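You operate a simulated robot arm through the tools that you are given. There is no shell and no other tool.

You run a simulated robot arm. Do the job below in one go: nothing can be reset, and whatever is moved stays where it is left.

Task
Put things in order on the top of the packing bench. At the end: the black brush stands on top of the orange dryer pack; the clear jar stands where the white cloth stood; the grey tape applicator stands on top of the black dock cover; the white cloth stands where the grey tape applicator stood; whatever was shut is shut again. Leave all else as you found it, and nothing knocked over.

The check looks at the end state, three seconds after you hand in, the way a careful person would. Anything else that was tipped, shoved, dropped, spilled or broken makes it a failure. Lids that push on must go on centred and level and be pressed home; caps that screw on are set level and turned clockwise until they are tight. Flat cloth is picked up by pressing the open fingertips on it (5 to 10 N) and closing them slowly along it; thin cloth reads only 2 to 8 mm in the jaws.

Robot
A 7-joint arm with a two-finger parallel gripper, fixed in place. Base frame: the origin is on the floor under the middle of its stand, x ahead of it, y to its left, z up; the work surface is at about z = 800. Units: mm, rad, N and s.
With the tool pointing down near the work surface it reaches from about 100 to 660 mm from the base axis. Its first joint turns from -1.152 to 1.152 rad. Payload 1.57 kg.
Tool frame: the origin (TCP) lies between the finger pads and is the grasp point; the fingertips stand 30 mm ahead of it; z points along the fingers, y is the line along which they close. The gripper opens to 80 mm. The fingers are 17 mm wide and 12 mm thick; the gripper's body (40 by 82 mm) begins 80 mm behind the TCP.
Orientation is told as [roll, pitch, yaw] about the base's x, y, z axes, in that order, counted from this pose: with the fingers straight down and closing along the base's y, the tool's x points along the base's -x, its y along +y and its z along -z.

Tools
- The arm moves only by the tool send_rows. Its argument "deltas" is one flat list of numbers, 7 for each row, row after row: the shift along the tool's x, y, z in units of 400 mm (1.0 is 400 mm), then the turn, a rotation vector about the tool's x, y, z in units of 90 degrees (1.0 is 90 degrees), then the closure in counts, from 0 (fully open) to 255 (shut). In form: [x, y, z, wx, wy, wz, grip, x, y, z, wx, wy, wz, grip, ...]. A call has 1 to 20 rows; each row is the pose to reach, as a shift and turn from the pose commanded when the call began, along the tool's axes at that moment. A call with a number of a shift or a turn outside -1 to 1 is refused whole. Rows are played at 5 a second. More than 50 mm and 0.15 rad between two rows, or a gripper value outside its range, and nothing of the call is played. Where a pose cannot be reached the arm comes as near as it can. A force on the tool above 40 N (or 10 N above the force at the start of the call, whichever is more), or a blocked arm, ends the call early, and 0.2 s more pass. The fingers move at their own pace (about 72 mm/s each) and stop on an object; they squeeze with about 32 N. The grip force told is the motor's: it shows also when the fingers shut on nothing. Time passes only in rows, and 0.2 s behind the last, so rows that repeat a pose let the fingers close. The reply holds the time, the measured pose of the TCP, the force on the tool along the base axes, the opening and the grip force, in the units named above and with some noise, with the torque about the TCP (base axes, N m) and any sound that the robot's microphone picked up, and new pictures: "pictures" is both (left out), scene, wrist or none.
- Cameras (640 x 400 px; columns grow to the right, rows downward): "scene" is fixed at [78.1, 486.3, 1403.2]; the picture's right is [-0.17, -0.98, 0.00], its down [-0.73, 0.13, -0.67] and it looks along [0.66, -0.12, -0.75] (base axes); focal length 315 px, centre (320, 200). "wrist" rides on the gripper at [72, -7, -122] in the tool frame; the picture's right is [0.09, 1.00, 0.00], its down [-0.84, 0.08, -0.54] and it looks along [-0.54, 0.05, 0.84] (tool axes); focal length 238 px, centre (320, 200). There is no depth. A picture from a camera that has moved, and an enlarged one, comes with that camera's place and axes in the base frame and with its lens.
- inspect(camera, box): a new picture of the part [left, top, right, bottom] of that camera's present view, enlarged. It takes no simulated time.
- close_job(): hands the job in; it is judged then, once.

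Places have to be worked out from the pictures, the camera data and where the tool is seen. Open the gripper and draw the arm clear of the work before you hand the job in, unless the task says otherwise.

The tools are called after "Call:" as a command line: name --argument value ..., lists and objects as JSON in quotes. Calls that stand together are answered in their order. send_rows: Moves the arm, as the interface text tells. Its arguments: {"type":"object","properties":{"deltas":{"type":"array","items":{"type":"number"}},"pictures":{"type":"string","enum":["both","scene","wrist","none"]}},"required":["deltas"]} The other tools are called the same way: inspect (camera, box) takes an enlarged picture of a part of a camera's view; close_job () hands the job in.

At the start:

```text
time: 0.0
tcp_pos: [300.4, 332.0, 1132.2]
tcp_rot: [0.001, -0.001, 0.0]
wrist_force: [0.3, -0.4, -0.1]
wrist_torque: [-0.04, 0.01, 0.01]
width: 79.8
grasp_force: 0.2
```

scene: 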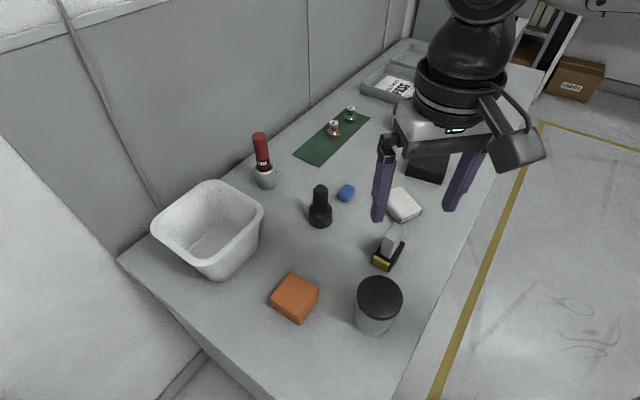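
wrist: 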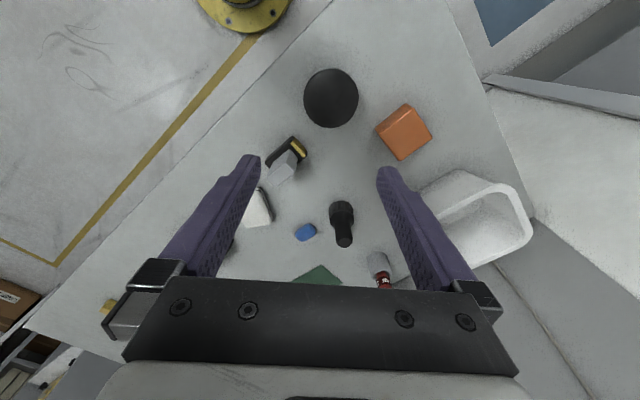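

The pictures show a bench with a white bin, orange block, a jar with black lid, tape applicator, white cloth, black brush, blue item, red-capped bottle, green mat and a black dock cover partly behind the gripper. I take enlarged pictures first.

Call:
inspect --camera "scene" --box '[240, 150, 440, 340]'

Call:
inspect --camera "scene" --box '[280, 40, 520, 220]'

Call:
inspect --camera "wrist" --box '[220, 50, 450, 300]'

```text
2.11 times, centred on (340, 245) of scene
camera zoom: at [78.1, 486.3, 1403.2], right [-0.17, -0.98, 0.0], down [-0.73, 0.13, -0.67], along [0.66, -0.12, -0.75], focal length 662 px, centre (278, 105)
```

zoom: 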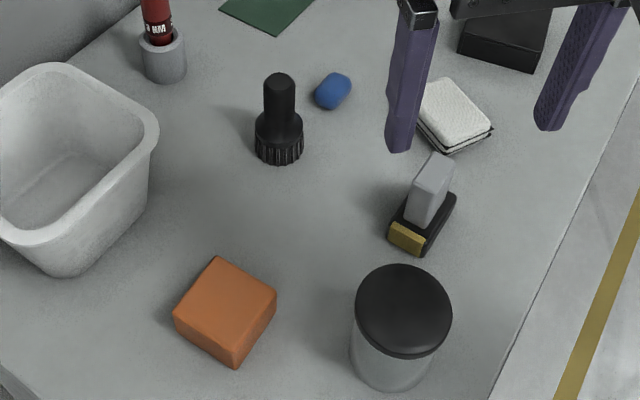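

```text
2.22 times, centred on (400, 130) of scene
camera zoom: at [78.1, 486.3, 1403.2], right [-0.17, -0.98, 0.0], down [-0.73, 0.13, -0.67], along [0.66, -0.12, -0.75], focal length 699 px, centre (142, 356)
```

zoom: 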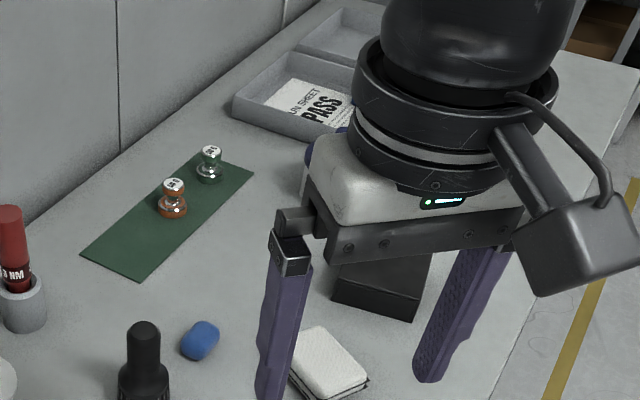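

```text
1.60 times, centred on (335, 175) of wrist
camera zoom: at [228.1, 325.8, 1255.5], right [-0.09, 1.0, 0.0], down [0.84, 0.08, 0.54], along [0.54, 0.05, -0.84], focal length 381 px, centre (296, 240)
```

zoom: 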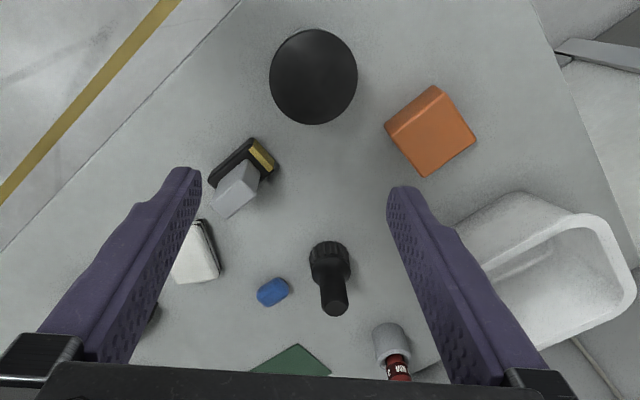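

By triangulation, the orange block's top is near (340, 485, 840) and the jar is near (288, 347) with its lid top at about 900. The applicator is near (418, 272), the cloth near (552, 190) and the brush near (540, 401). The dock cover is hidden, so I move the arm at height to get a clear view of it.

Call:
send_rows --deltas '[-0.05, -0.084, 0.034, 0, 0, 0, 0, -0.1, -0.168, 0.068, 0, 0, 0, 0, -0.15, -0.252, 0.102, 0, 0, 0, 0, -0.2, -0.336, 0.136, 0, 0, 0, 0, -0.25, -0.42, 0.17, 0, 0, 0, 0, -0.3, -0.505, 0.205, 0, 0, 0, 0]' --pictures "both"

```text
time: 1.4
tcp_pos: [419.6, 128.6, 1047.8]
tcp_rot: [0.001, -0.001, 0.003]
wrist_force: [0.4, -0.9, -0.9]
wrist_torque: [-0.03, 0.01, -0.02]
width: 80.1
grasp_force: 0.1
camera wrist: at [347.6, 121.9, 1171.4], right [-0.09, 1.0, 0.0], down [0.84, 0.08, 0.54], along [0.54, 0.05, -0.84], focal length 238 px, centre (320, 200)
```

scene: 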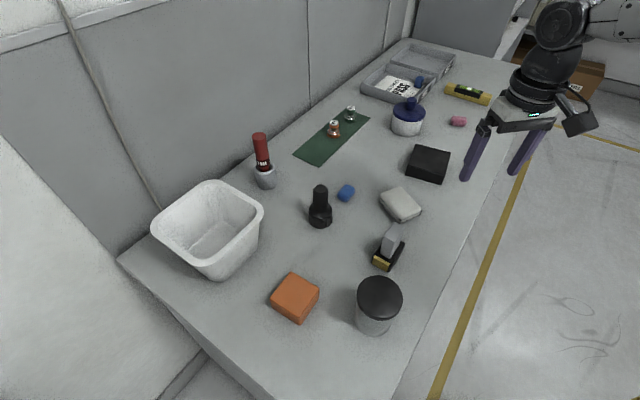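
wrist: 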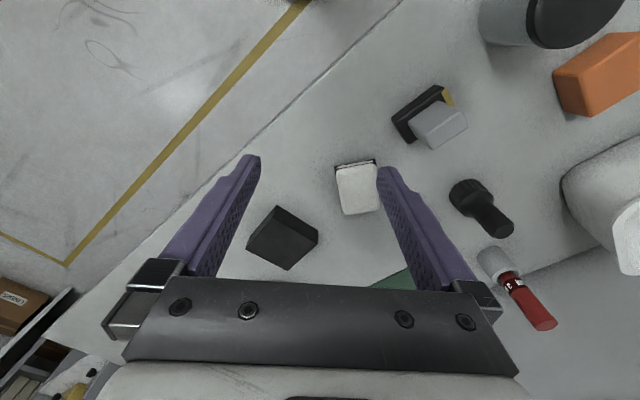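

The dock cover is now in clear view, so I enlarge the key areas.

Call:
inspect --camera "scene" --box '[360, 130, 470, 280]'

Call:
inspect --camera "wrist" --box '[230, 60, 480, 280]'

Call:
inspect --camera "scene" --box '[260, 250, 420, 350]'

Call:
inspect --camera "scene" --box '[240, 120, 370, 240]'

Call:
inspect --camera "scene" --box '[340, 30, 520, 190]'

```text
2.67 times, centred on (415, 205) of scene
camera zoom: at [78.1, 486.3, 1403.2], right [-0.17, -0.98, 0.0], down [-0.73, 0.13, -0.67], along [0.66, -0.12, -0.75], focal length 839 px, centre (67, 187)
```

zoom: 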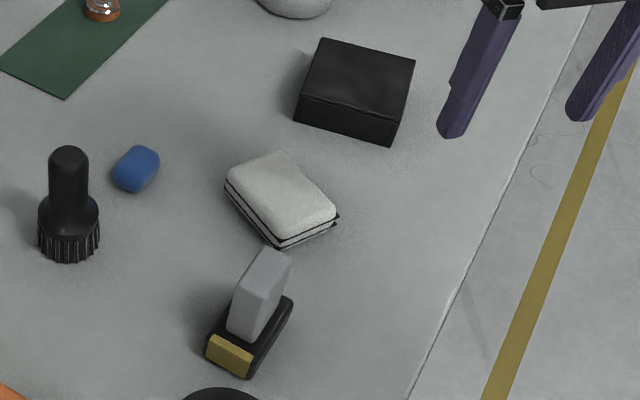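

```text
1.82 times, centred on (355, 170) of wrist
camera zoom: at [347.6, 121.9, 1171.4], right [-0.09, 1.0, 0.0], down [0.84, 0.08, 0.54], along [0.54, 0.05, -0.84], focal length 433 px, centre (256, 254)
```

zoom: 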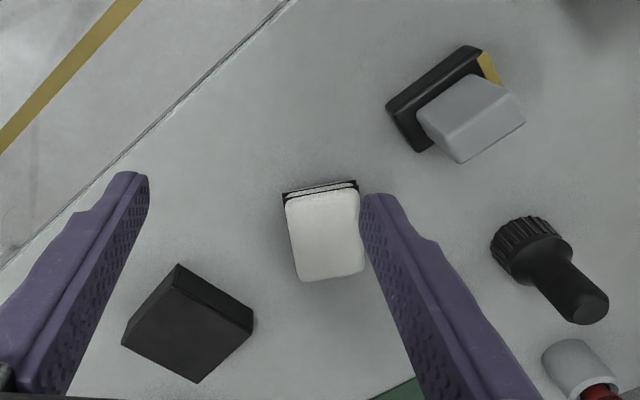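

```text
4.00 times, centred on (340, 300) of scene
camera zoom: at [78.1, 486.3, 1403.2], right [-0.17, -0.98, 0.0], down [-0.73, 0.13, -0.67], along [0.66, -0.12, -0.75], focal length 1258 px, centre (240, -200)
```

zoom: 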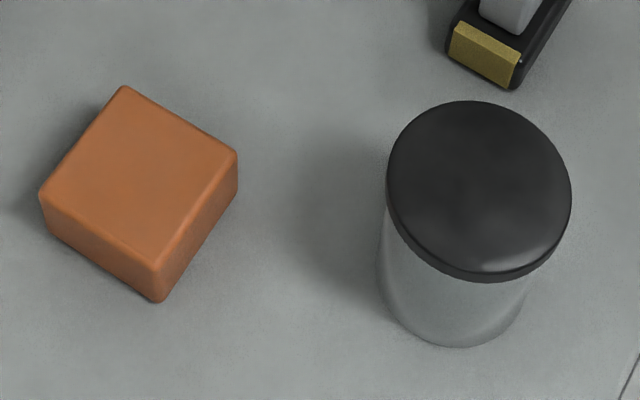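

```text
3.33 times, centred on (305, 180) of scene
camera zoom: at [78.1, 486.3, 1403.2], right [-0.17, -0.98, 0.0], down [-0.73, 0.13, -0.67], along [0.66, -0.12, -0.75], focal length 1049 px, centre (370, 267)
```

zoom: 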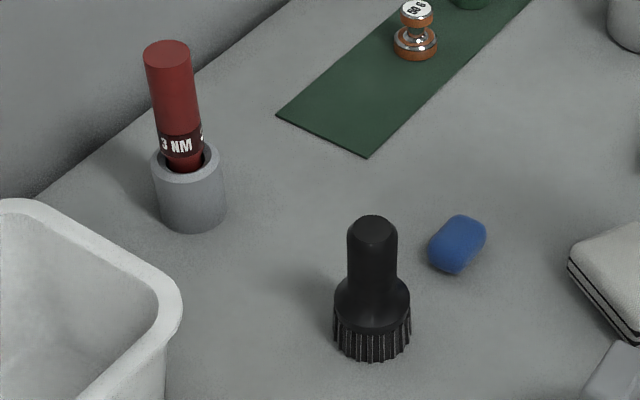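

```text
2.50 times, centred on (430, 110) of scene
camera zoom: at [78.1, 486.3, 1403.2], right [-0.17, -0.98, 0.0], down [-0.73, 0.13, -0.67], along [0.66, -0.12, -0.75], focal length 786 px, centre (45, 425)
```

zoom: 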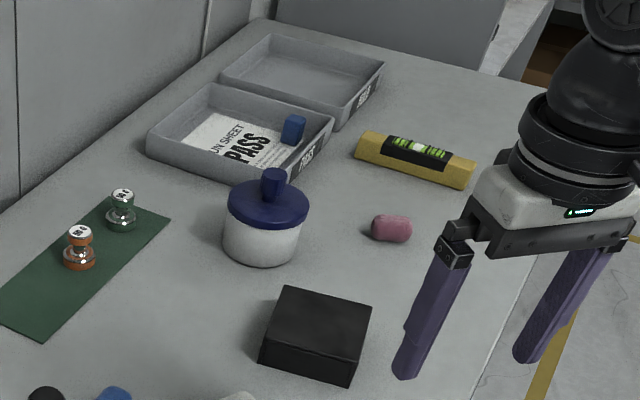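

Triangulated estimates: brush axis near (541, 400) with its handle top near 910, orange block top centre near (344, 485, 840), dock cover top centre near (676, 78, 832). I move above the brush for a closer view.

Call:
send_rows --deltas '[-0.036, 0.095, 0.017, 0, 0, 0, 0, -0.072, 0.19, 0.034, 0, 0, 0, 0, -0.107, 0.285, 0.051, 0, 0, 0, 0, -0.143, 0.38, 0.068, 0, 0, 0, 0, -0.179, 0.475, 0.086, 0, 0, 0, 0, -0.214, 0.57, 0.103, 0, 0, 0, 0, -0.25, 0.665, 0.12, 0, 0, 0, 0, -0.25, 0.665, 0.12, 0, 0, 0, 0]' --pictures "both"

```text
time: 3.2
tcp_pos: [502.5, 379.5, 1005.9]
tcp_rot: [-0.001, 0.001, 0.0]
wrist_force: [-0.2, -0.6, -0.3]
wrist_torque: [0.0, -0.01, 0.0]
width: 80.1
grasp_force: 0.1
out of reach, approached as far as the arm can: row 7, 8
camera wrist: at [432.2, 372.4, 1128.9], right [-0.09, 1.0, 0.0], down [0.84, 0.08, 0.54], along [0.54, 0.05, -0.84], focal length 238 px, centre (320, 200)
```

scene: 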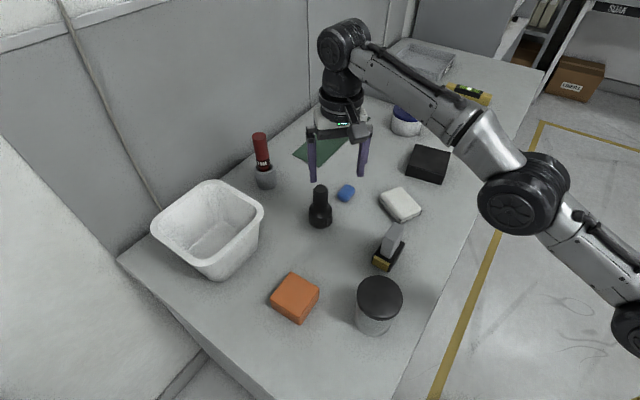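
wrist: 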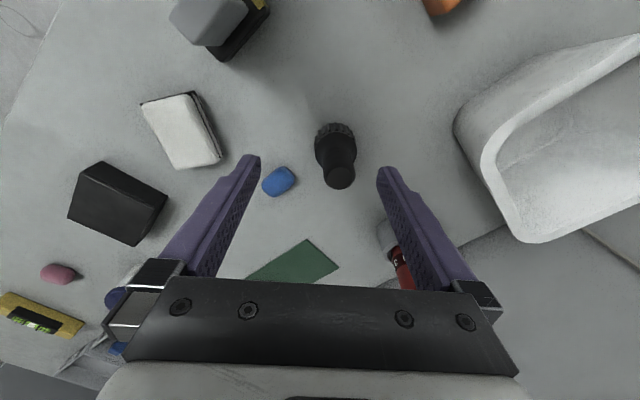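

The brush is confirmed near (541, 403), at a radius of about 674 mm, which is past the straight-down reach. I back off slightly and yaw toward the radial direction, so that I can then tilt the fingers outward to reach it.

Call:
send_rows --deltas '[0.02, -0.02, 0, 0, 0, -0.0811, 0, 0.04, -0.04, 0, 0, 0, -0.1622, 0, 0.06, -0.06, 0, 0, 0, -0.2434, 0, 0.08, -0.08, 0, 0, 0, -0.3245, 0, 0.1, -0.1, 0, 0, 0, -0.4056, 0, 0.1, -0.1, 0, 0, 0, -0.4056, 0]' --pictures "none"

```text
time: 4.6
tcp_pos: [461.7, 338.1, 1003.4]
tcp_rot: [-0.001, 0.0, 0.638]
wrist_force: [-0.2, 0.6, -0.3]
wrist_torque: [0.01, -0.01, -0.02]
width: 80.1
grasp_force: 0.0
```

The clamped pose is the new commanded reference. Now I tilt the fingers outward by about 20° and go to a pre-grasp point just above the brush handle.

Call:
send_rows --deltas '[-0.064, 0.003, 0.024, 0, -0.0557, 0, 0, -0.128, 0.006, 0.048, 0, -0.1114, 0, 0, -0.192, 0.009, 0.071, 0, -0.1671, 0, 0, -0.256, 0.012, 0.095, 0, -0.2228, 0, 0, -0.256, 0.012, 0.095, 0, -0.2228, 0, 0]' --pictures "both"

```text
time: 5.8
tcp_pos: [544.1, 403.4, 965.6]
tcp_rot: [0.002, -0.349, 0.638]
wrist_force: [-0.1, 0.0, 0.3]
wrist_torque: [0.01, 0.01, 0.01]
width: 79.9
grasp_force: 0.1
camera wrist: at [459.6, 332.6, 1056.7], right [-0.66, 0.75, -0.03], down [0.44, 0.42, 0.8], along [0.61, 0.51, -0.6], focal length 238 px, centre (320, 200)
```

scene: 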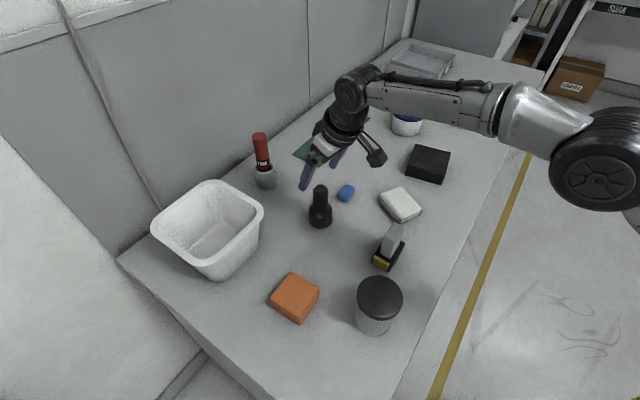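
wrist: 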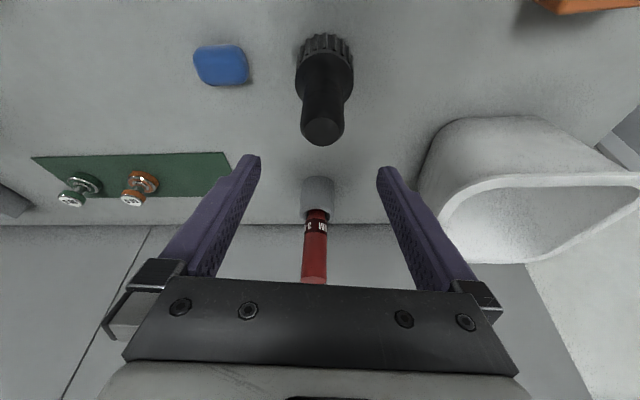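

The brush handle is laterally centred between the fingers, with its axis at about (541, 400). I descend vertically to the handle at z of about 888.

Call:
send_rows --deltas '[0.019, -0.0006, 0.044, 0, 0, 0, 0, 0.038, -0.0012, 0.088, 0, 0, 0, 0, 0.057, -0.0018, 0.133, 0, 0, 0, 0, 0.0762, -0.0023, 0.177, 0, 0, 0, 0, 0.0762, -0.0023, 0.177, 0, 0, 0, 0]' --pictures "both"

```text
time: 7.0
tcp_pos: [540.9, 398.5, 887.3]
tcp_rot: [-0.001, -0.352, 0.637]
wrist_force: [-0.2, 0.0, 0.2]
wrist_torque: [-0.02, -0.02, 0.01]
width: 80.0
grasp_force: 0.1
camera wrist: at [456.7, 328.0, 978.3], right [-0.66, 0.75, -0.03], down [0.44, 0.42, 0.8], along [0.61, 0.51, -0.6], focal length 238 px, centre (320, 200)
```

scene: 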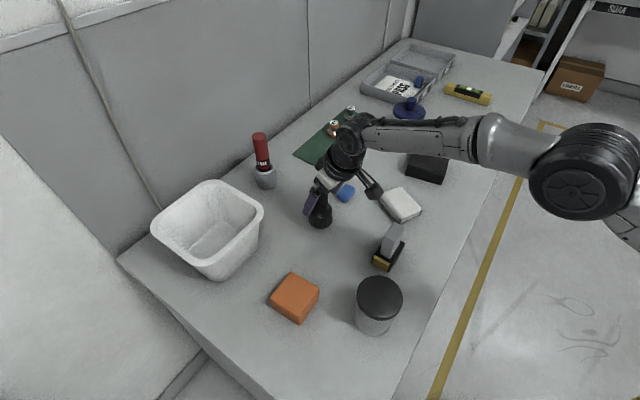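
wrist: 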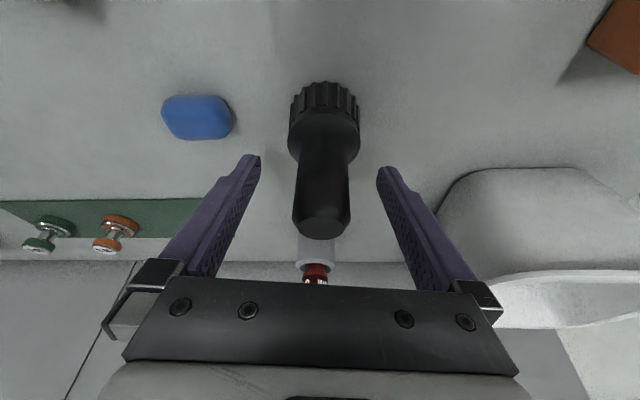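

The handle lies between the finger pads, so I close the gripper and let it settle.

Call:
send_rows --deltas '[0, 0, 0, 0, 0, 0, 120, 0, 0, 0, 0, 0, 0, 170, 0, 0, 0, 0, 0, 0, 255, 0, 0, 0, 0, 0, 0, 255, 0, 0, 0, 0, 0, 0, 255]' --pictures "wrist"

```text
time: 8.2
tcp_pos: [541.0, 399.0, 886.5]
tcp_rot: [-0.001, -0.352, 0.637]
wrist_force: [-0.4, 0.2, 0.6]
wrist_torque: [0.02, 0.01, 0.06]
width: 32.7
grasp_force: 31.8
camera wrist: at [456.7, 328.0, 978.5], right [-0.66, 0.75, -0.03], down [0.44, 0.42, 0.8], along [0.61, 0.51, -0.6], focal length 238 px, centre (320, 200)
```

wrist: 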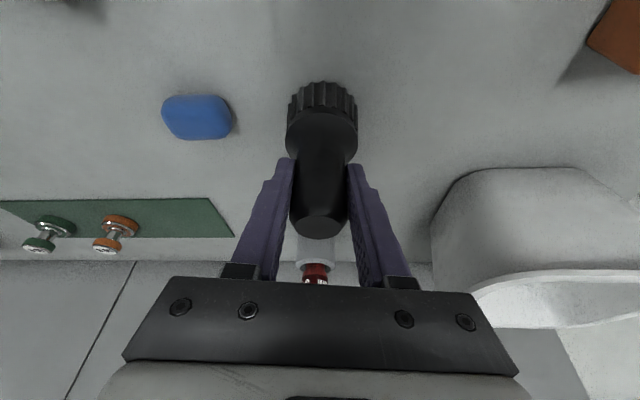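

The brush is held at a width of 32.7 mm. I lift it straight up and carry it toward the orange block, stopping short so I can look at the block.

Call:
send_rows --deltas '[-0.0171, 0, -0.047, 0, 0, 0, 255, -0.03425, 0, -0.094, 0, 0, 0, 255, -0.0514, 0, -0.141, 0, 0, 0, 255, -0.0685, 0, -0.188, 0, 0, 0, 255, -0.0328, 0.0805, -0.2133, 0, 0, 0, 255, 0.003, 0.161, -0.2385, 0, 0, 0, 255, 0.039, 0.2413, -0.264, 0, 0, 0, 255, 0.0748, 0.3218, -0.2893, 0, 0, 0, 255, 0.0748, 0.3218, -0.2893, 0, 0, 0, 255]' --pictures "both"

```text
time: 10.2
tcp_pos: [410.9, 461.4, 987.2]
tcp_rot: [-0.001, -0.352, 0.636]
wrist_force: [0.5, -0.8, -1.0]
wrist_torque: [0.0, -0.01, 0.0]
width: 32.8
grasp_force: 32.5
camera wrist: at [326.8, 390.9, 1078.4], right [-0.66, 0.75, -0.03], down [0.44, 0.42, 0.8], along [0.61, 0.51, -0.6], focal length 238 px, centre (320, 200)
```

scene: 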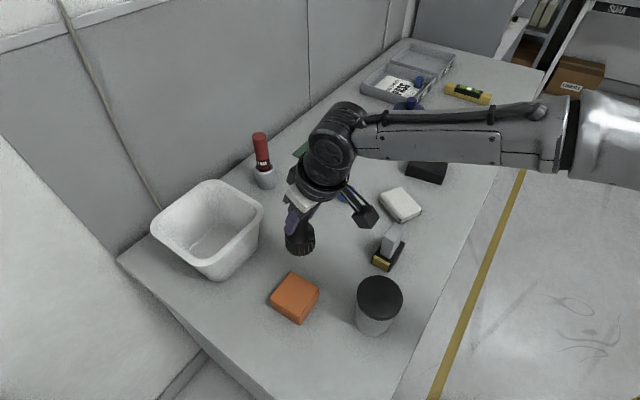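
wrist: 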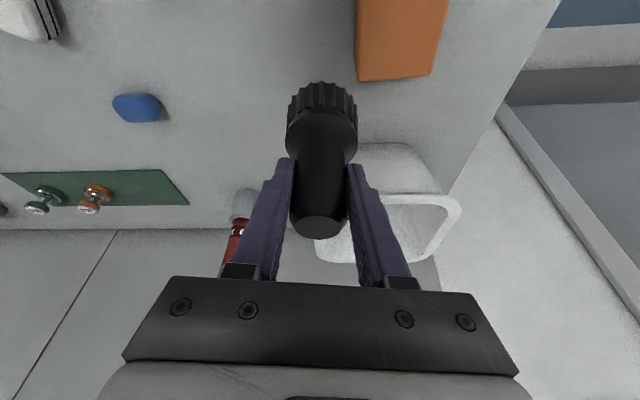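

I enlarge the block's far edge to locate it.

Call:
inspect --camera "wrist" --box '[330, 0, 470, 100]'

Call:
inspect --camera "scene" --box '[250, 180, 350, 340]'

```text
4.00 times, centred on (400, 50) of wrist
camera zoom: at [326.8, 390.9, 1078.4], right [-0.66, 0.75, -0.03], down [0.44, 0.42, 0.8], along [0.61, 0.51, -0.6], focal length 953 px, centre (0, 800)
```

zoom: 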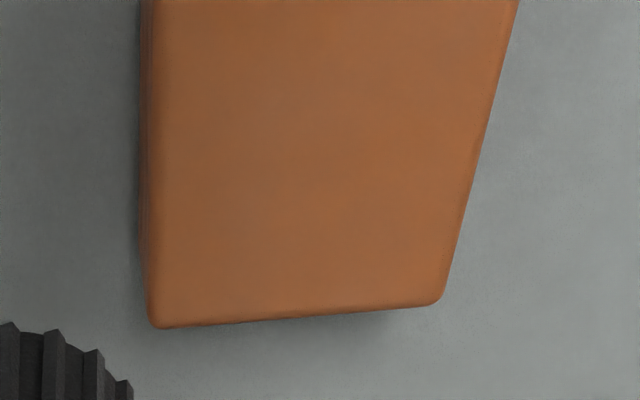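

```text
2.50 times, centred on (300, 260) of scene
camera zoom: at [78.1, 486.3, 1403.2], right [-0.17, -0.98, 0.0], down [-0.73, 0.13, -0.67], along [0.66, -0.12, -0.75], focal length 786 px, centre (370, 50)
```

zoom: 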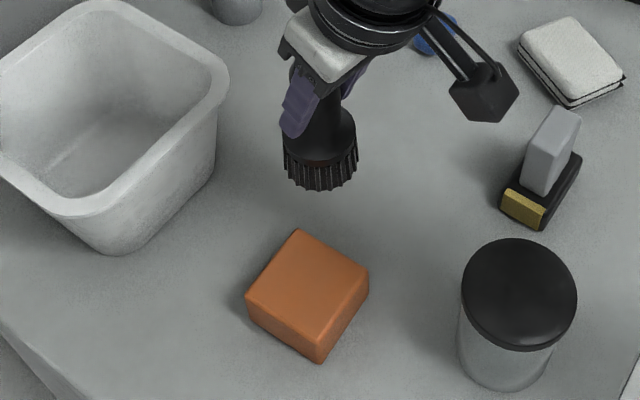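

Scene and wrist views agree on the block centre at about (347, 487) with its top near 842. I move the brush over that centre, leaving about 20 mm of clearance.

Call:
send_rows --deltas '[0.029, 0.0366, 0.014, 0, 0, 0, 255, 0.0585, 0.0733, 0.028, 0, 0, 0, 255, 0.088, 0.11, 0.042, 0, 0, 0, 255, 0.117, 0.1465, 0.056, 0, 0, 0, 255, 0.117, 0.1465, 0.056, 0, 0, 0, 255]' --pictures "both"

Call:
inspect --camera "scene" --box '[230, 190, 370, 340]'

Call:
inspect --camera "wrist" --box '[250, 0, 400, 120]'

```text
time: 11.4
tcp_pos: [344.5, 488.4, 949.7]
tcp_rot: [-0.001, -0.35, 0.637]
wrist_force: [-0.7, -0.5, -1.1]
wrist_torque: [0.01, 0.0, -0.01]
width: 32.7
grasp_force: 31.4
camera wrist: at [261.0, 418.2, 1040.7], right [-0.66, 0.75, -0.03], down [0.44, 0.42, 0.8], along [0.61, 0.51, -0.6], focal length 238 px, centre (320, 200)
```

scene: 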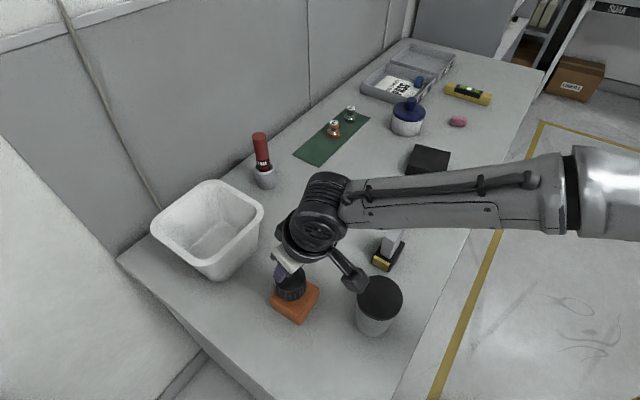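
wrist: 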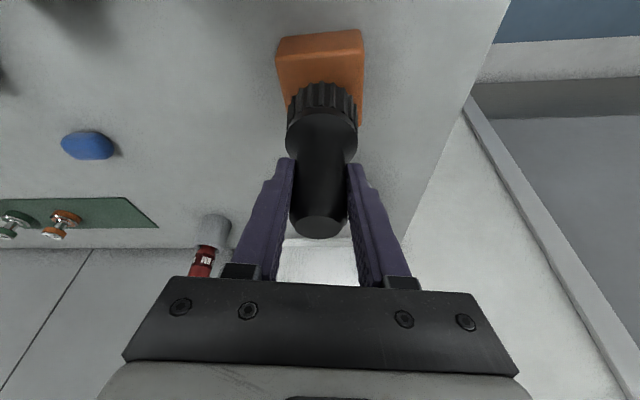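

```text
2.67 times, centred on (300, 265) of scene
camera zoom: at [78.1, 486.3, 1403.2], right [-0.17, -0.98, 0.0], down [-0.73, 0.13, -0.67], along [0.66, -0.12, -0.75], focal length 839 px, centre (373, 27)
```

zoom: 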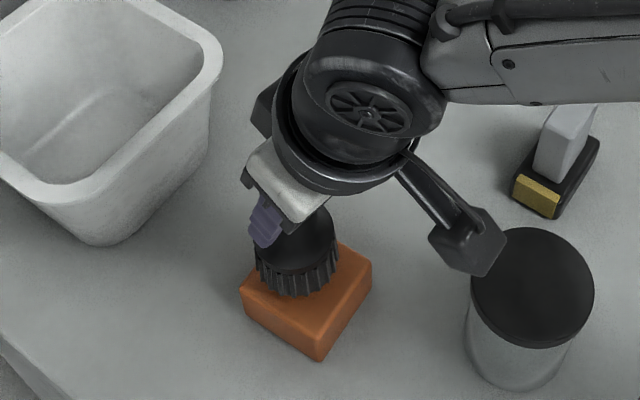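

```text
3.33 times, centred on (325, 60) of wrist
camera zoom: at [261.0, 418.2, 1040.7], right [-0.66, 0.75, -0.03], down [0.44, 0.42, 0.8], along [0.61, 0.51, -0.6], focal length 794 px, centre (303, 667)
```

zoom: 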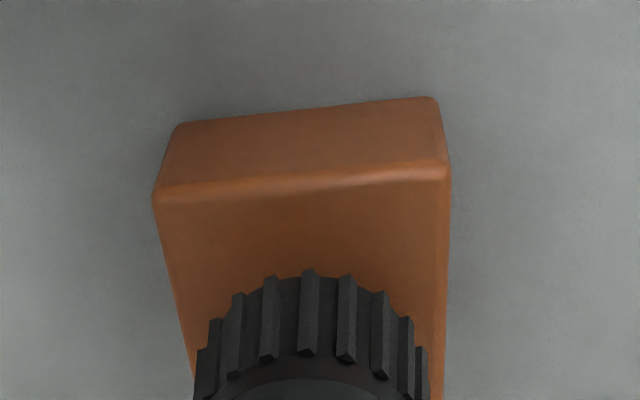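

The brush sits over the block, with the block centre computed at (347.5, 488.9). I shift about 3 mm in x and descend slowly, watching for contact force.

Call:
send_rows --deltas '[0.004, -0.0015, 0.016, 0, 0, 0, 255, 0.008, -0.003, 0.032, 0, 0, 0, 255, 0.01, -0.004, 0.042, 0, 0, 0, 255, 0.0116, -0.0045, 0.049, 0, 0, 0, 255, 0.0116, -0.0045, 0.049, 0, 0, 0, 255]' --pictures "scene"

Call:
inspect --camera "scene" --box '[250, 210, 350, 330]'

```text
time: 12.6
tcp_pos: [348.9, 489.2, 932.7]
tcp_rot: [0.0, -0.356, 0.638]
wrist_force: [-1.3, -1.0, 11.4]
wrist_torque: [-0.53, 0.07, -0.13]
width: 32.7
grasp_force: 32.2
```

scene: 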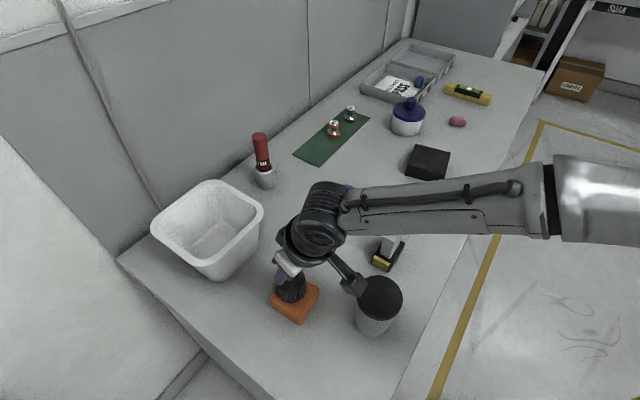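

```text
3.33 times, centred on (300, 270) of scene
camera zoom: at [77.9, 486.1, 1403.3], right [-0.17, -0.98, 0.0], down [-0.73, 0.13, -0.67], along [0.66, -0.12, -0.75], focal length 1049 px, centre (387, -33)
```

zoom: 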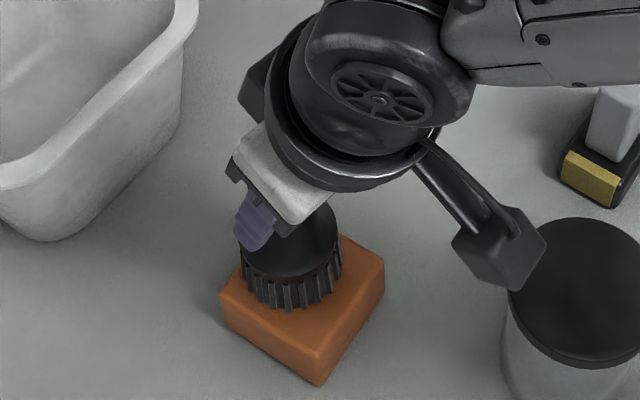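

There is contact at TCP z of about 933 with 11 N. I relieve some of the pressure by raising 2.5 mm, then open the fingers gently.

Call:
send_rows --deltas '[-0.0021, 0, -0.0059, 0, 0, 0, 255, -0.0021, 0, -0.0059, 0, 0, 0, 255]' --pictures "none"

```text
time: 13.2
tcp_pos: [349.5, 487.8, 931.9]
tcp_rot: [0.0, -0.35, 0.638]
wrist_force: [2.4, 1.6, 2.9]
wrist_torque: [0.14, -0.25, 0.01]
width: 33.1
grasp_force: 32.2
```

The force is down to about 3 N, so I open the fingers slowly and then fully.

Call:
send_rows --deltas '[0, 0, 0, 0, 0, 0, 140, 0, 0, 0, 0, 0, 0, 110, 0, 0, 0, 0, 0, 0, 60, 0, 0, 0, 0, 0, 0, 0, 0, 0, 0, 0, 0, 0, 0]' --pictures "both"

```text
time: 14.4
tcp_pos: [349.4, 488.7, 932.8]
tcp_rot: [0.003, -0.349, 0.638]
wrist_force: [0.5, -0.6, 0.0]
wrist_torque: [0.02, 0.01, -0.01]
width: 80.1
grasp_force: 0.1
camera wrist: at [264.5, 417.6, 1023.6], right [-0.66, 0.75, -0.03], down [0.44, 0.42, 0.8], along [0.61, 0.51, -0.6], focal length 238 px, centre (320, 200)
```

scene: 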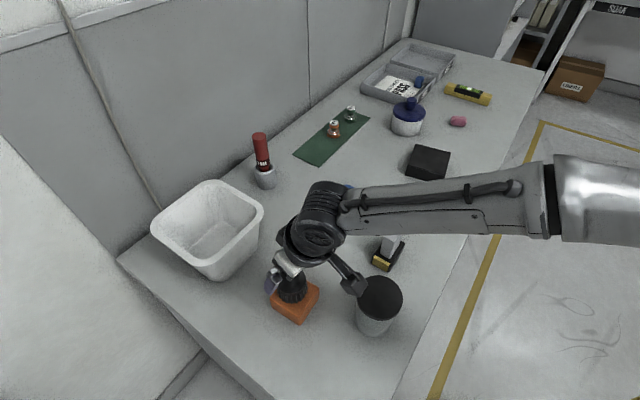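
wrist: 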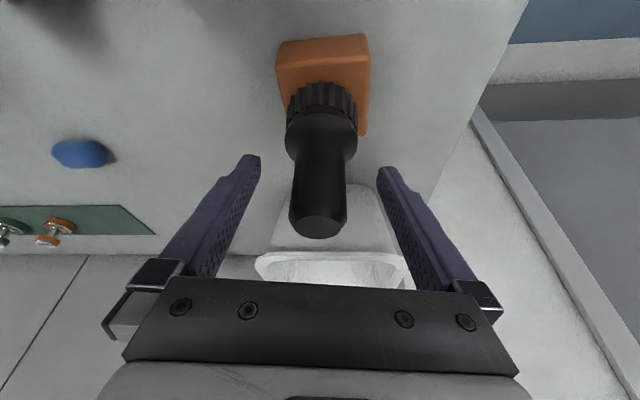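

The brush stands on the block and the fingers are free. I rise clear, and I will untilt while moving toward the tape applicator for a closer look.

Call:
send_rows --deltas '[-0.0345, 0, -0.094, 0, 0, 0, 0, -0.069, 0, -0.188, 0, 0, 0, 0, -0.0776, 0, -0.2115, 0, 0, 0, 0]' --pictures "none"

```text
time: 15.2
tcp_pos: [348.7, 484.0, 1021.2]
tcp_rot: [0.001, -0.352, 0.636]
wrist_force: [-0.1, 0.0, -0.8]
wrist_torque: [0.02, 0.02, 0.02]
width: 79.6
grasp_force: 0.0
```

Call:
send_rows --deltas '[0.0396, -0.0847, -0.0087, 0, 0.0446, 0, 0, 0.0792, -0.1694, -0.0174, 0, 0.0891, 0, 0, 0.1188, -0.2541, -0.0261, 0, 0.1337, 0, 0, 0.1584, -0.3388, -0.0348, 0, 0.1782, 0, 0, 0.198, -0.4235, -0.0435, 0, 0.2228, 0, 0, 0.198, -0.4235, -0.0435, 0, 0.2228, 0, 0]' --pictures "both"

Call:
inspect --camera "scene" --box '[250, 210, 350, 340]'

Call:
inspect --camera "wrist" --box '[200, 40, 440, 220]'

```text
time: 16.6
tcp_pos: [382.5, 301.8, 1010.9]
tcp_rot: [-0.001, 0.001, 0.637]
wrist_force: [0.6, 0.4, -0.7]
wrist_torque: [0.0, -0.02, -0.01]
width: 79.9
grasp_force: 0.0
camera wrist: at [329.0, 255.5, 1134.0], right [-0.67, 0.75, 0.0], down [0.63, 0.56, 0.54], along [0.4, 0.36, -0.84], focal length 238 px, centre (320, 200)
```

scene: 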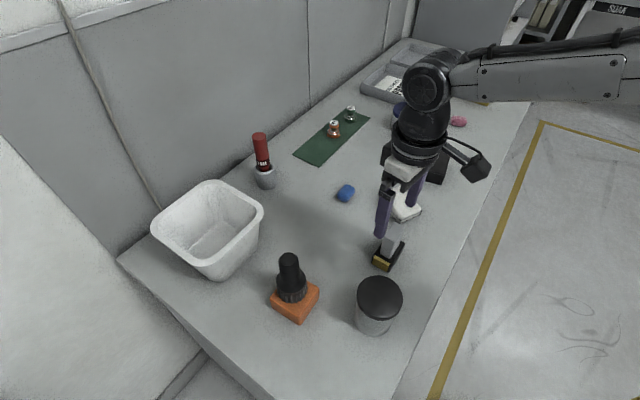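
wrist: 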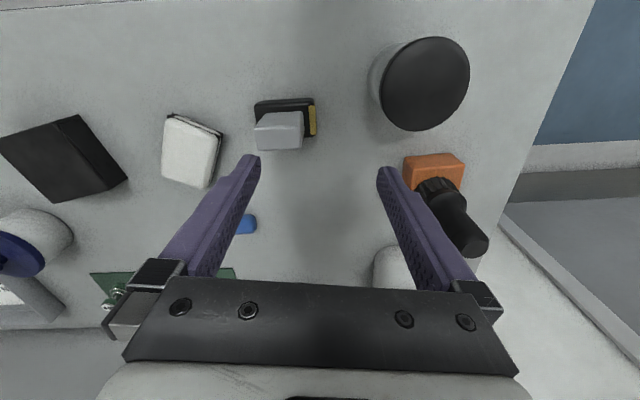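

```text
3.08 times, centred on (300, 275) of scene
camera zoom: at [78.1, 486.3, 1403.2], right [-0.17, -0.98, 0.0], down [-0.73, 0.13, -0.67], along [0.66, -0.12, -0.75], focal length 968 px, centre (382, -31)
```

zoom: 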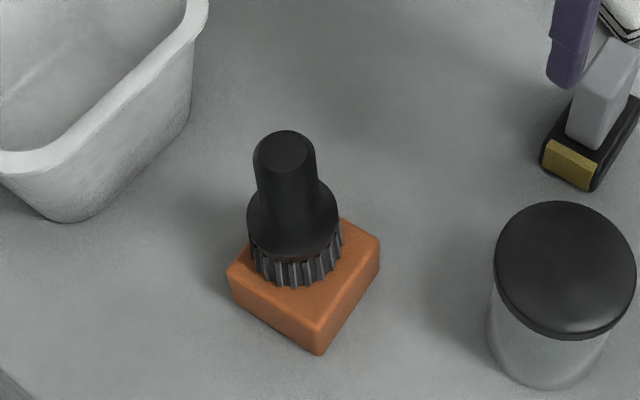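

```text
2.22 times, centred on (320, 130) of wrist
camera zoom: at [329.0, 255.5, 1134.0], right [-0.67, 0.75, 0.0], down [0.63, 0.56, 0.54], along [0.4, 0.36, -0.84], focal length 530 px, centre (320, 356)
```

zoom: 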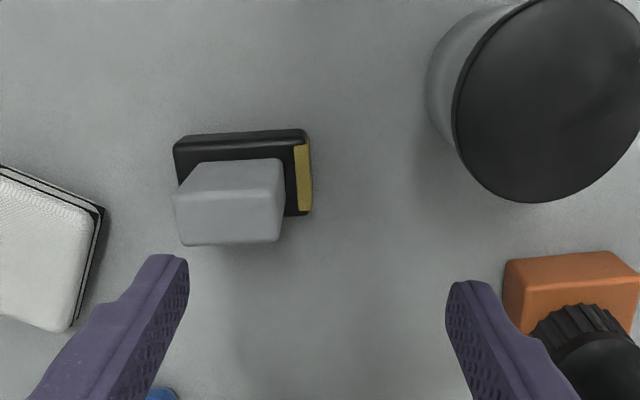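

The brush stands level on the block. I now move over the applicator at a safe height to measure its handle.

Call:
send_rows --deltas '[-0.0135, -0.056, 0.045, 0, 0, 0, 0, -0.027, -0.1127, 0.09, 0, 0, 0, 0, -0.027, -0.1127, 0.09, 0, 0, 0, 0]' --pictures "both"

Call:
inspect --camera "wrist" --box '[240, 60, 400, 200]'

Call:
inspect --camera "scene" --box '[350, 200, 430, 280]'

```text
time: 17.4
tcp_pos: [419.0, 274.9, 975.3]
tcp_rot: [0.0, 0.001, 0.637]
wrist_force: [0.3, 0.7, 0.3]
wrist_torque: [0.03, 0.0, -0.01]
width: 79.8
grasp_force: 0.2
camera wrist: at [365.1, 227.1, 1098.3], right [-0.67, 0.75, 0.0], down [0.63, 0.56, 0.54], along [0.4, 0.36, -0.84], focal length 238 px, centre (320, 200)
```

scene: 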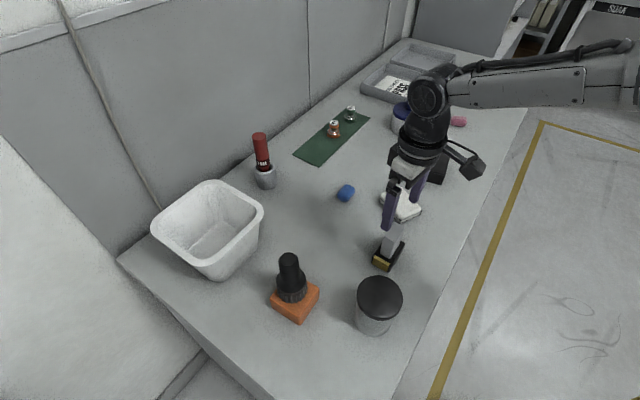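
wrist: 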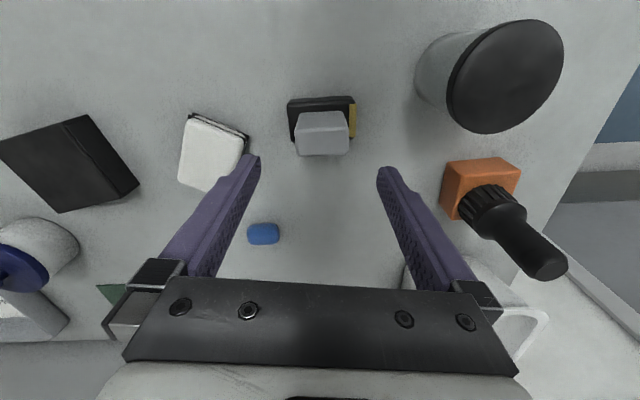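

```text
2.86 times, centred on (320, 130) of wrist
camera zoom: at [365.1, 227.1, 1098.3], right [-0.67, 0.75, 0.0], down [0.63, 0.56, 0.54], along [0.4, 0.36, -0.84], focal length 681 px, centre (320, 400)
```

zoom: 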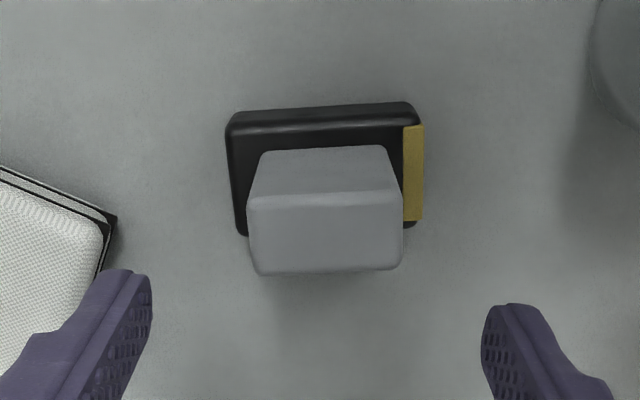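

```text
5.00 times, centred on (390, 240) of scene
camera zoom: at [78.1, 486.3, 1403.2], right [-0.17, -0.98, 0.0], down [-0.73, 0.13, -0.67], along [0.66, -0.12, -0.75], focal length 1573 px, centre (-30, 0)
```

zoom: 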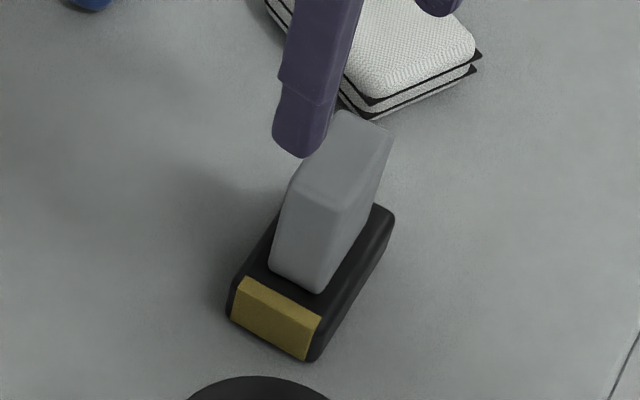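

The applicator has a black base about 75×38 mm with its long axis at about 135°. Its upright grey handle is about 48×26 mm, centred near (421, 280) with its top near 880. I align the yaw so the fingers close along the handle's long side.

Call:
send_rows --deltas '[0, 0, 0, 0, 0, -0.047, 0, 0, 0, 0, 0, 0, -0.0942, 0, 0, 0, 0, 0, 0, -0.0942, 0]' --pictures "wrist"

Call:
inspect --camera "wrist" --box '[240, 60, 400, 200]'

```text
time: 18.2
tcp_pos: [420.5, 274.5, 976.0]
tcp_rot: [0.001, 0.0, 0.786]
wrist_force: [-0.2, 0.2, -0.8]
wrist_torque: [0.01, 0.0, -0.04]
width: 80.0
grasp_force: 0.0
camera wrist: at [373.5, 219.6, 1098.4], right [-0.77, 0.64, 0.0], down [0.54, 0.65, 0.54], along [0.35, 0.42, -0.84], focal length 238 px, centre (320, 200)
```

wrist: 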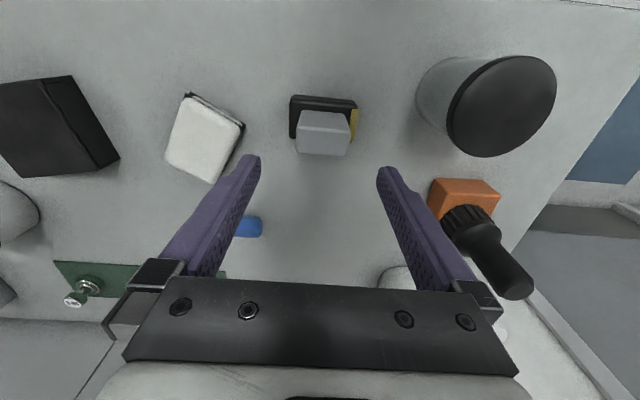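

```text
2.86 times, centred on (320, 130) of wrist
camera zoom: at [373.5, 219.6, 1098.4], right [-0.77, 0.64, 0.0], down [0.54, 0.65, 0.54], along [0.35, 0.42, -0.84], focal length 681 px, centre (320, 400)
```

zoom: 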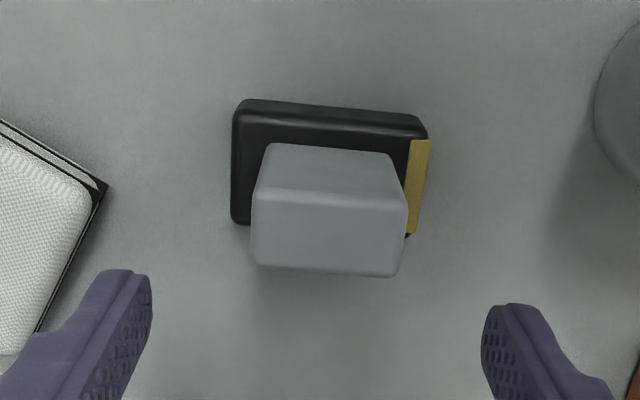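

The handle centre is measured at (420.3, 279.9) with its top near 882. I tilt 20° outward and lower to just above the handle.

Call:
send_rows --deltas '[-0.0032, 0.0032, 0.0425, 0, -0.0743, 0, 0, -0.0063, 0.0063, 0.085, 0, -0.1485, 0, 0, -0.0095, 0.0095, 0.1275, 0, -0.2228, 0, 0, -0.0095, 0.0095, 0.1275, 0, -0.2228, 0, 0]' --pictures "both"

```text
time: 19.2
tcp_pos: [420.7, 281.8, 926.7]
tcp_rot: [0.0, -0.352, 0.785]
wrist_force: [-0.2, 0.8, -1.1]
wrist_torque: [0.0, 0.01, -0.03]
width: 80.0
grasp_force: 0.1
camera wrist: at [347.8, 199.6, 1017.4], right [-0.77, 0.64, -0.03], down [0.37, 0.48, 0.8], along [0.53, 0.6, -0.6], focal length 238 px, centre (320, 200)
```

scene: 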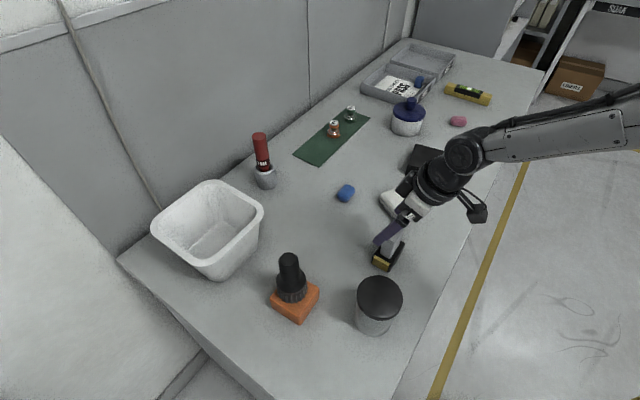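
wrist: 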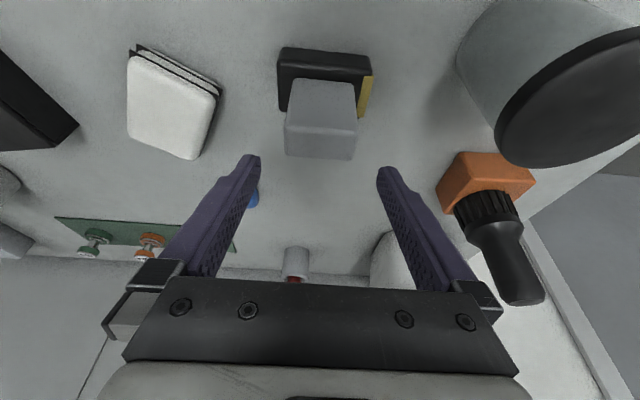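

The handle is centred between the fingers. I descend vertically to z of about 864 and grip.

Call:
send_rows --deltas '[0.0193, -0.0008, 0.0486, 0, 0, 0, 0, 0.0385, -0.0016, 0.0972, 0, 0, 0, 0, 0.0578, -0.0025, 0.1458, 0, 0, 0, 0, 0.0578, -0.0025, 0.1458, 0, 0, 0, 0]' --pictures "both"

Call:
inspect --camera "scene" --box '[350, 180, 450, 290]'

```text
time: 20.2
tcp_pos: [416.1, 277.0, 863.3]
tcp_rot: [-0.001, -0.352, 0.786]
wrist_force: [-0.4, 0.2, -0.1]
wrist_torque: [0.03, 0.0, 0.01]
width: 80.0
grasp_force: 0.1
camera wrist: at [344.3, 194.8, 952.9], right [-0.77, 0.64, -0.03], down [0.37, 0.48, 0.8], along [0.53, 0.6, -0.6], focal length 238 px, centre (320, 200)
```

scene: 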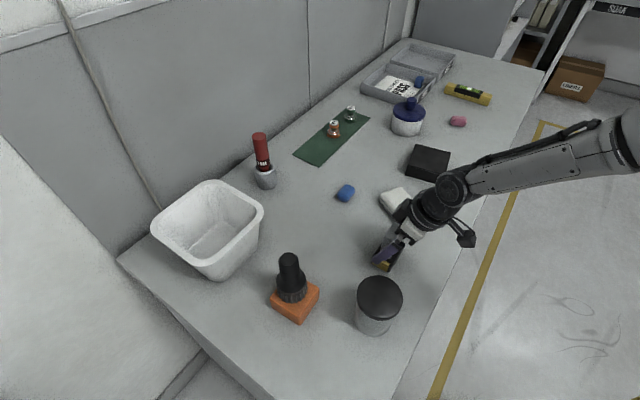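
wrist: 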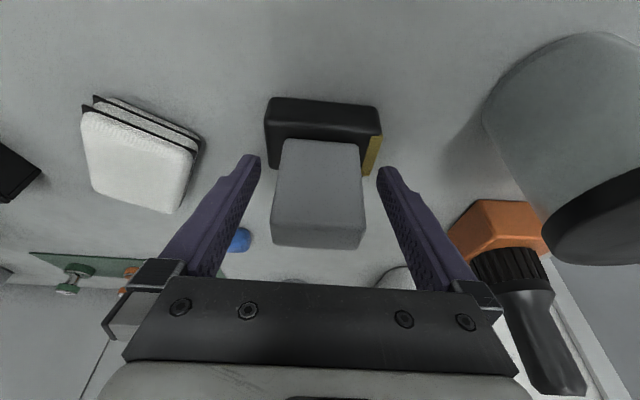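

```text
3.64 times, centred on (400, 235) of scene
camera zoom: at [78.1, 486.3, 1403.2], right [-0.17, -0.98, 0.0], down [-0.73, 0.13, -0.67], along [0.66, -0.12, -0.75], focal length 1144 px, centre (29, 73)
```

zoom: 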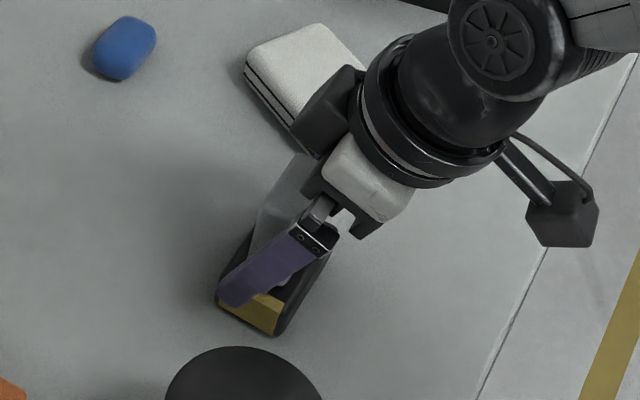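

The fingers straddle the handle symmetrically. I close the gripper in stages.

Call:
send_rows --deltas '[0, 0, 0, 0, 0, 0, 60, 0, 0, 0, 0, 0, 0, 90, 0, 0, 0, 0, 0, 0, 120, 0, 0, 0, 0, 0, 0, 255, 0, 0, 0, 0, 0, 0, 255, 0, 0, 0, 0, 0, 0, 255]' --pictures "wrist"

```text
time: 21.6
tcp_pos: [417.3, 277.1, 862.0]
tcp_rot: [-0.001, -0.351, 0.785]
wrist_force: [1.1, 0.1, 0.1]
wrist_torque: [0.03, 0.04, -0.02]
width: 47.9
grasp_force: 32.3
camera wrist: at [344.2, 194.9, 953.2], right [-0.77, 0.64, -0.03], down [0.37, 0.48, 0.8], along [0.53, 0.6, -0.6], focal length 238 px, centre (320, 200)
```

wrist: 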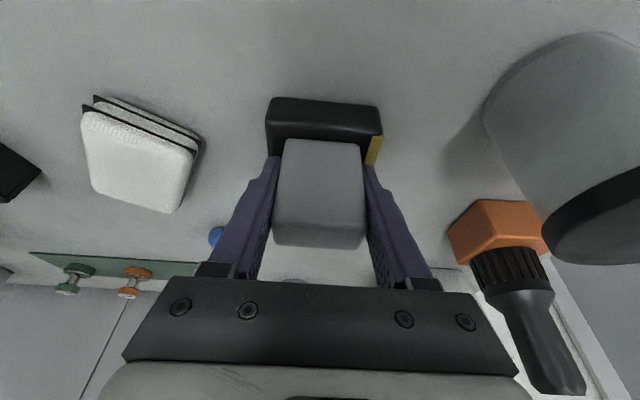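

The applicator is gripped at 47.9 mm, and its centre stood at about (420, 279). I lift it and carry it toward the dock cover, stopping short for a view.

Call:
send_rows --deltas '[-0.0295, 0, -0.0805, 0, 0, 0, 255, -0.0593, 0, -0.1613, 0, 0, 0, 255, -0.0888, 0, -0.2418, 0, 0, 0, 255, -0.0988, -0.0973, -0.238, 0, 0, 0, 255, -0.1088, -0.1945, -0.2345, 0, 0, 0, 255, -0.1188, -0.2918, -0.2308, 0, 0, 0, 255, -0.1285, -0.3888, -0.227, 0, 0, 0, 255, -0.1385, -0.486, -0.2235, 0, 0, 0, 255, -0.1485, -0.5833, -0.2198, 0, 0, 0, 255, -0.1485, -0.5833, -0.2198, 0, 0, 0, 255]' --pictures "both"

Call:
inspect --camera "wrist" --box '[120, 0, 360, 180]'

Call:
inspect --camera "scene" --box '[360, 90, 480, 230]'

```text
time: 23.8
tcp_pos: [599.9, 130.6, 965.8]
tcp_rot: [-0.001, -0.35, 0.785]
wrist_force: [0.2, 0.5, -2.3]
wrist_torque: [0.02, -0.01, 0.01]
width: 47.9
grasp_force: 31.9
camera wrist: at [528.0, 48.6, 1057.8], right [-0.77, 0.64, -0.03], down [0.37, 0.48, 0.8], along [0.53, 0.6, -0.6], focal length 238 px, centre (320, 200)
```

scene: 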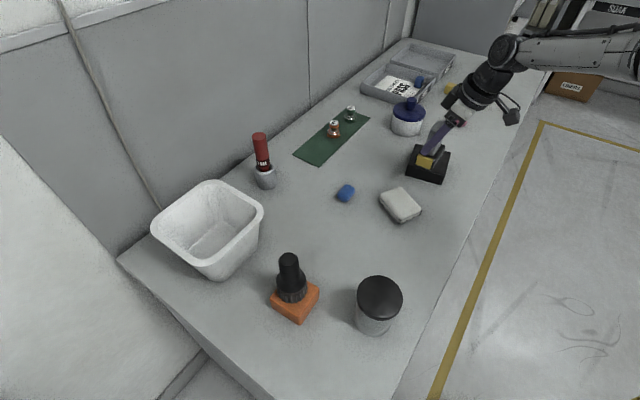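
wrist: 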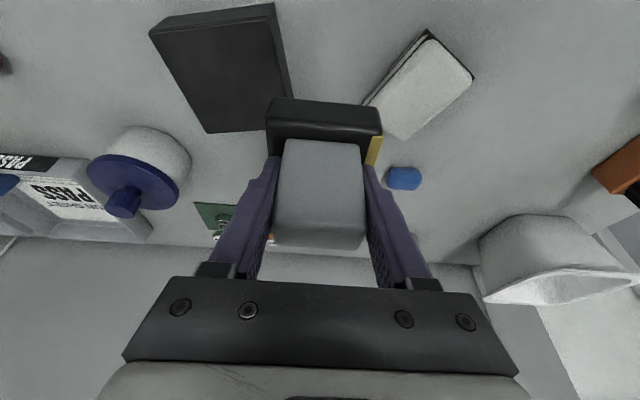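

```text
2.22 times, centred on (240, 90) of wrist
camera zoom: at [528.0, 48.6, 1057.8], right [-0.77, 0.64, -0.03], down [0.37, 0.48, 0.8], along [0.53, 0.6, -0.6], focal length 530 px, centre (498, 444)
```

zoom: 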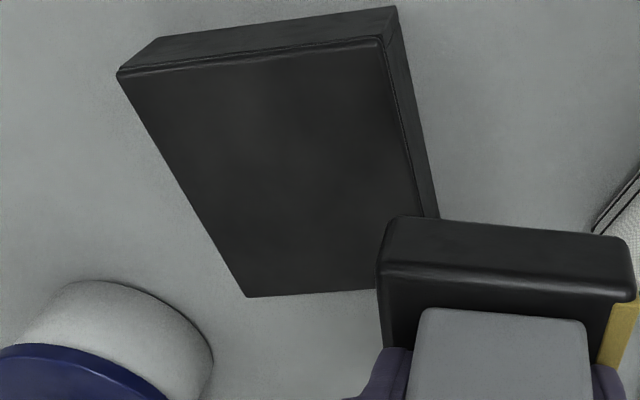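

```text
2.86 times, centred on (420, 160) of scene
camera zoom: at [78.2, 486.3, 1403.2], right [-0.17, -0.98, 0.0], down [-0.73, 0.13, -0.67], along [0.66, -0.12, -0.75], focal length 899 px, centre (34, 314)
```

zoom: 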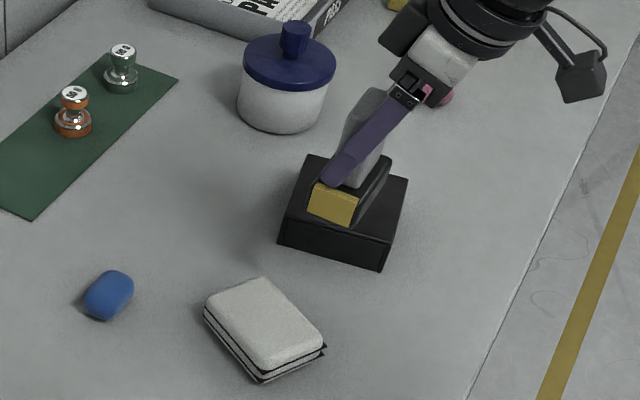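

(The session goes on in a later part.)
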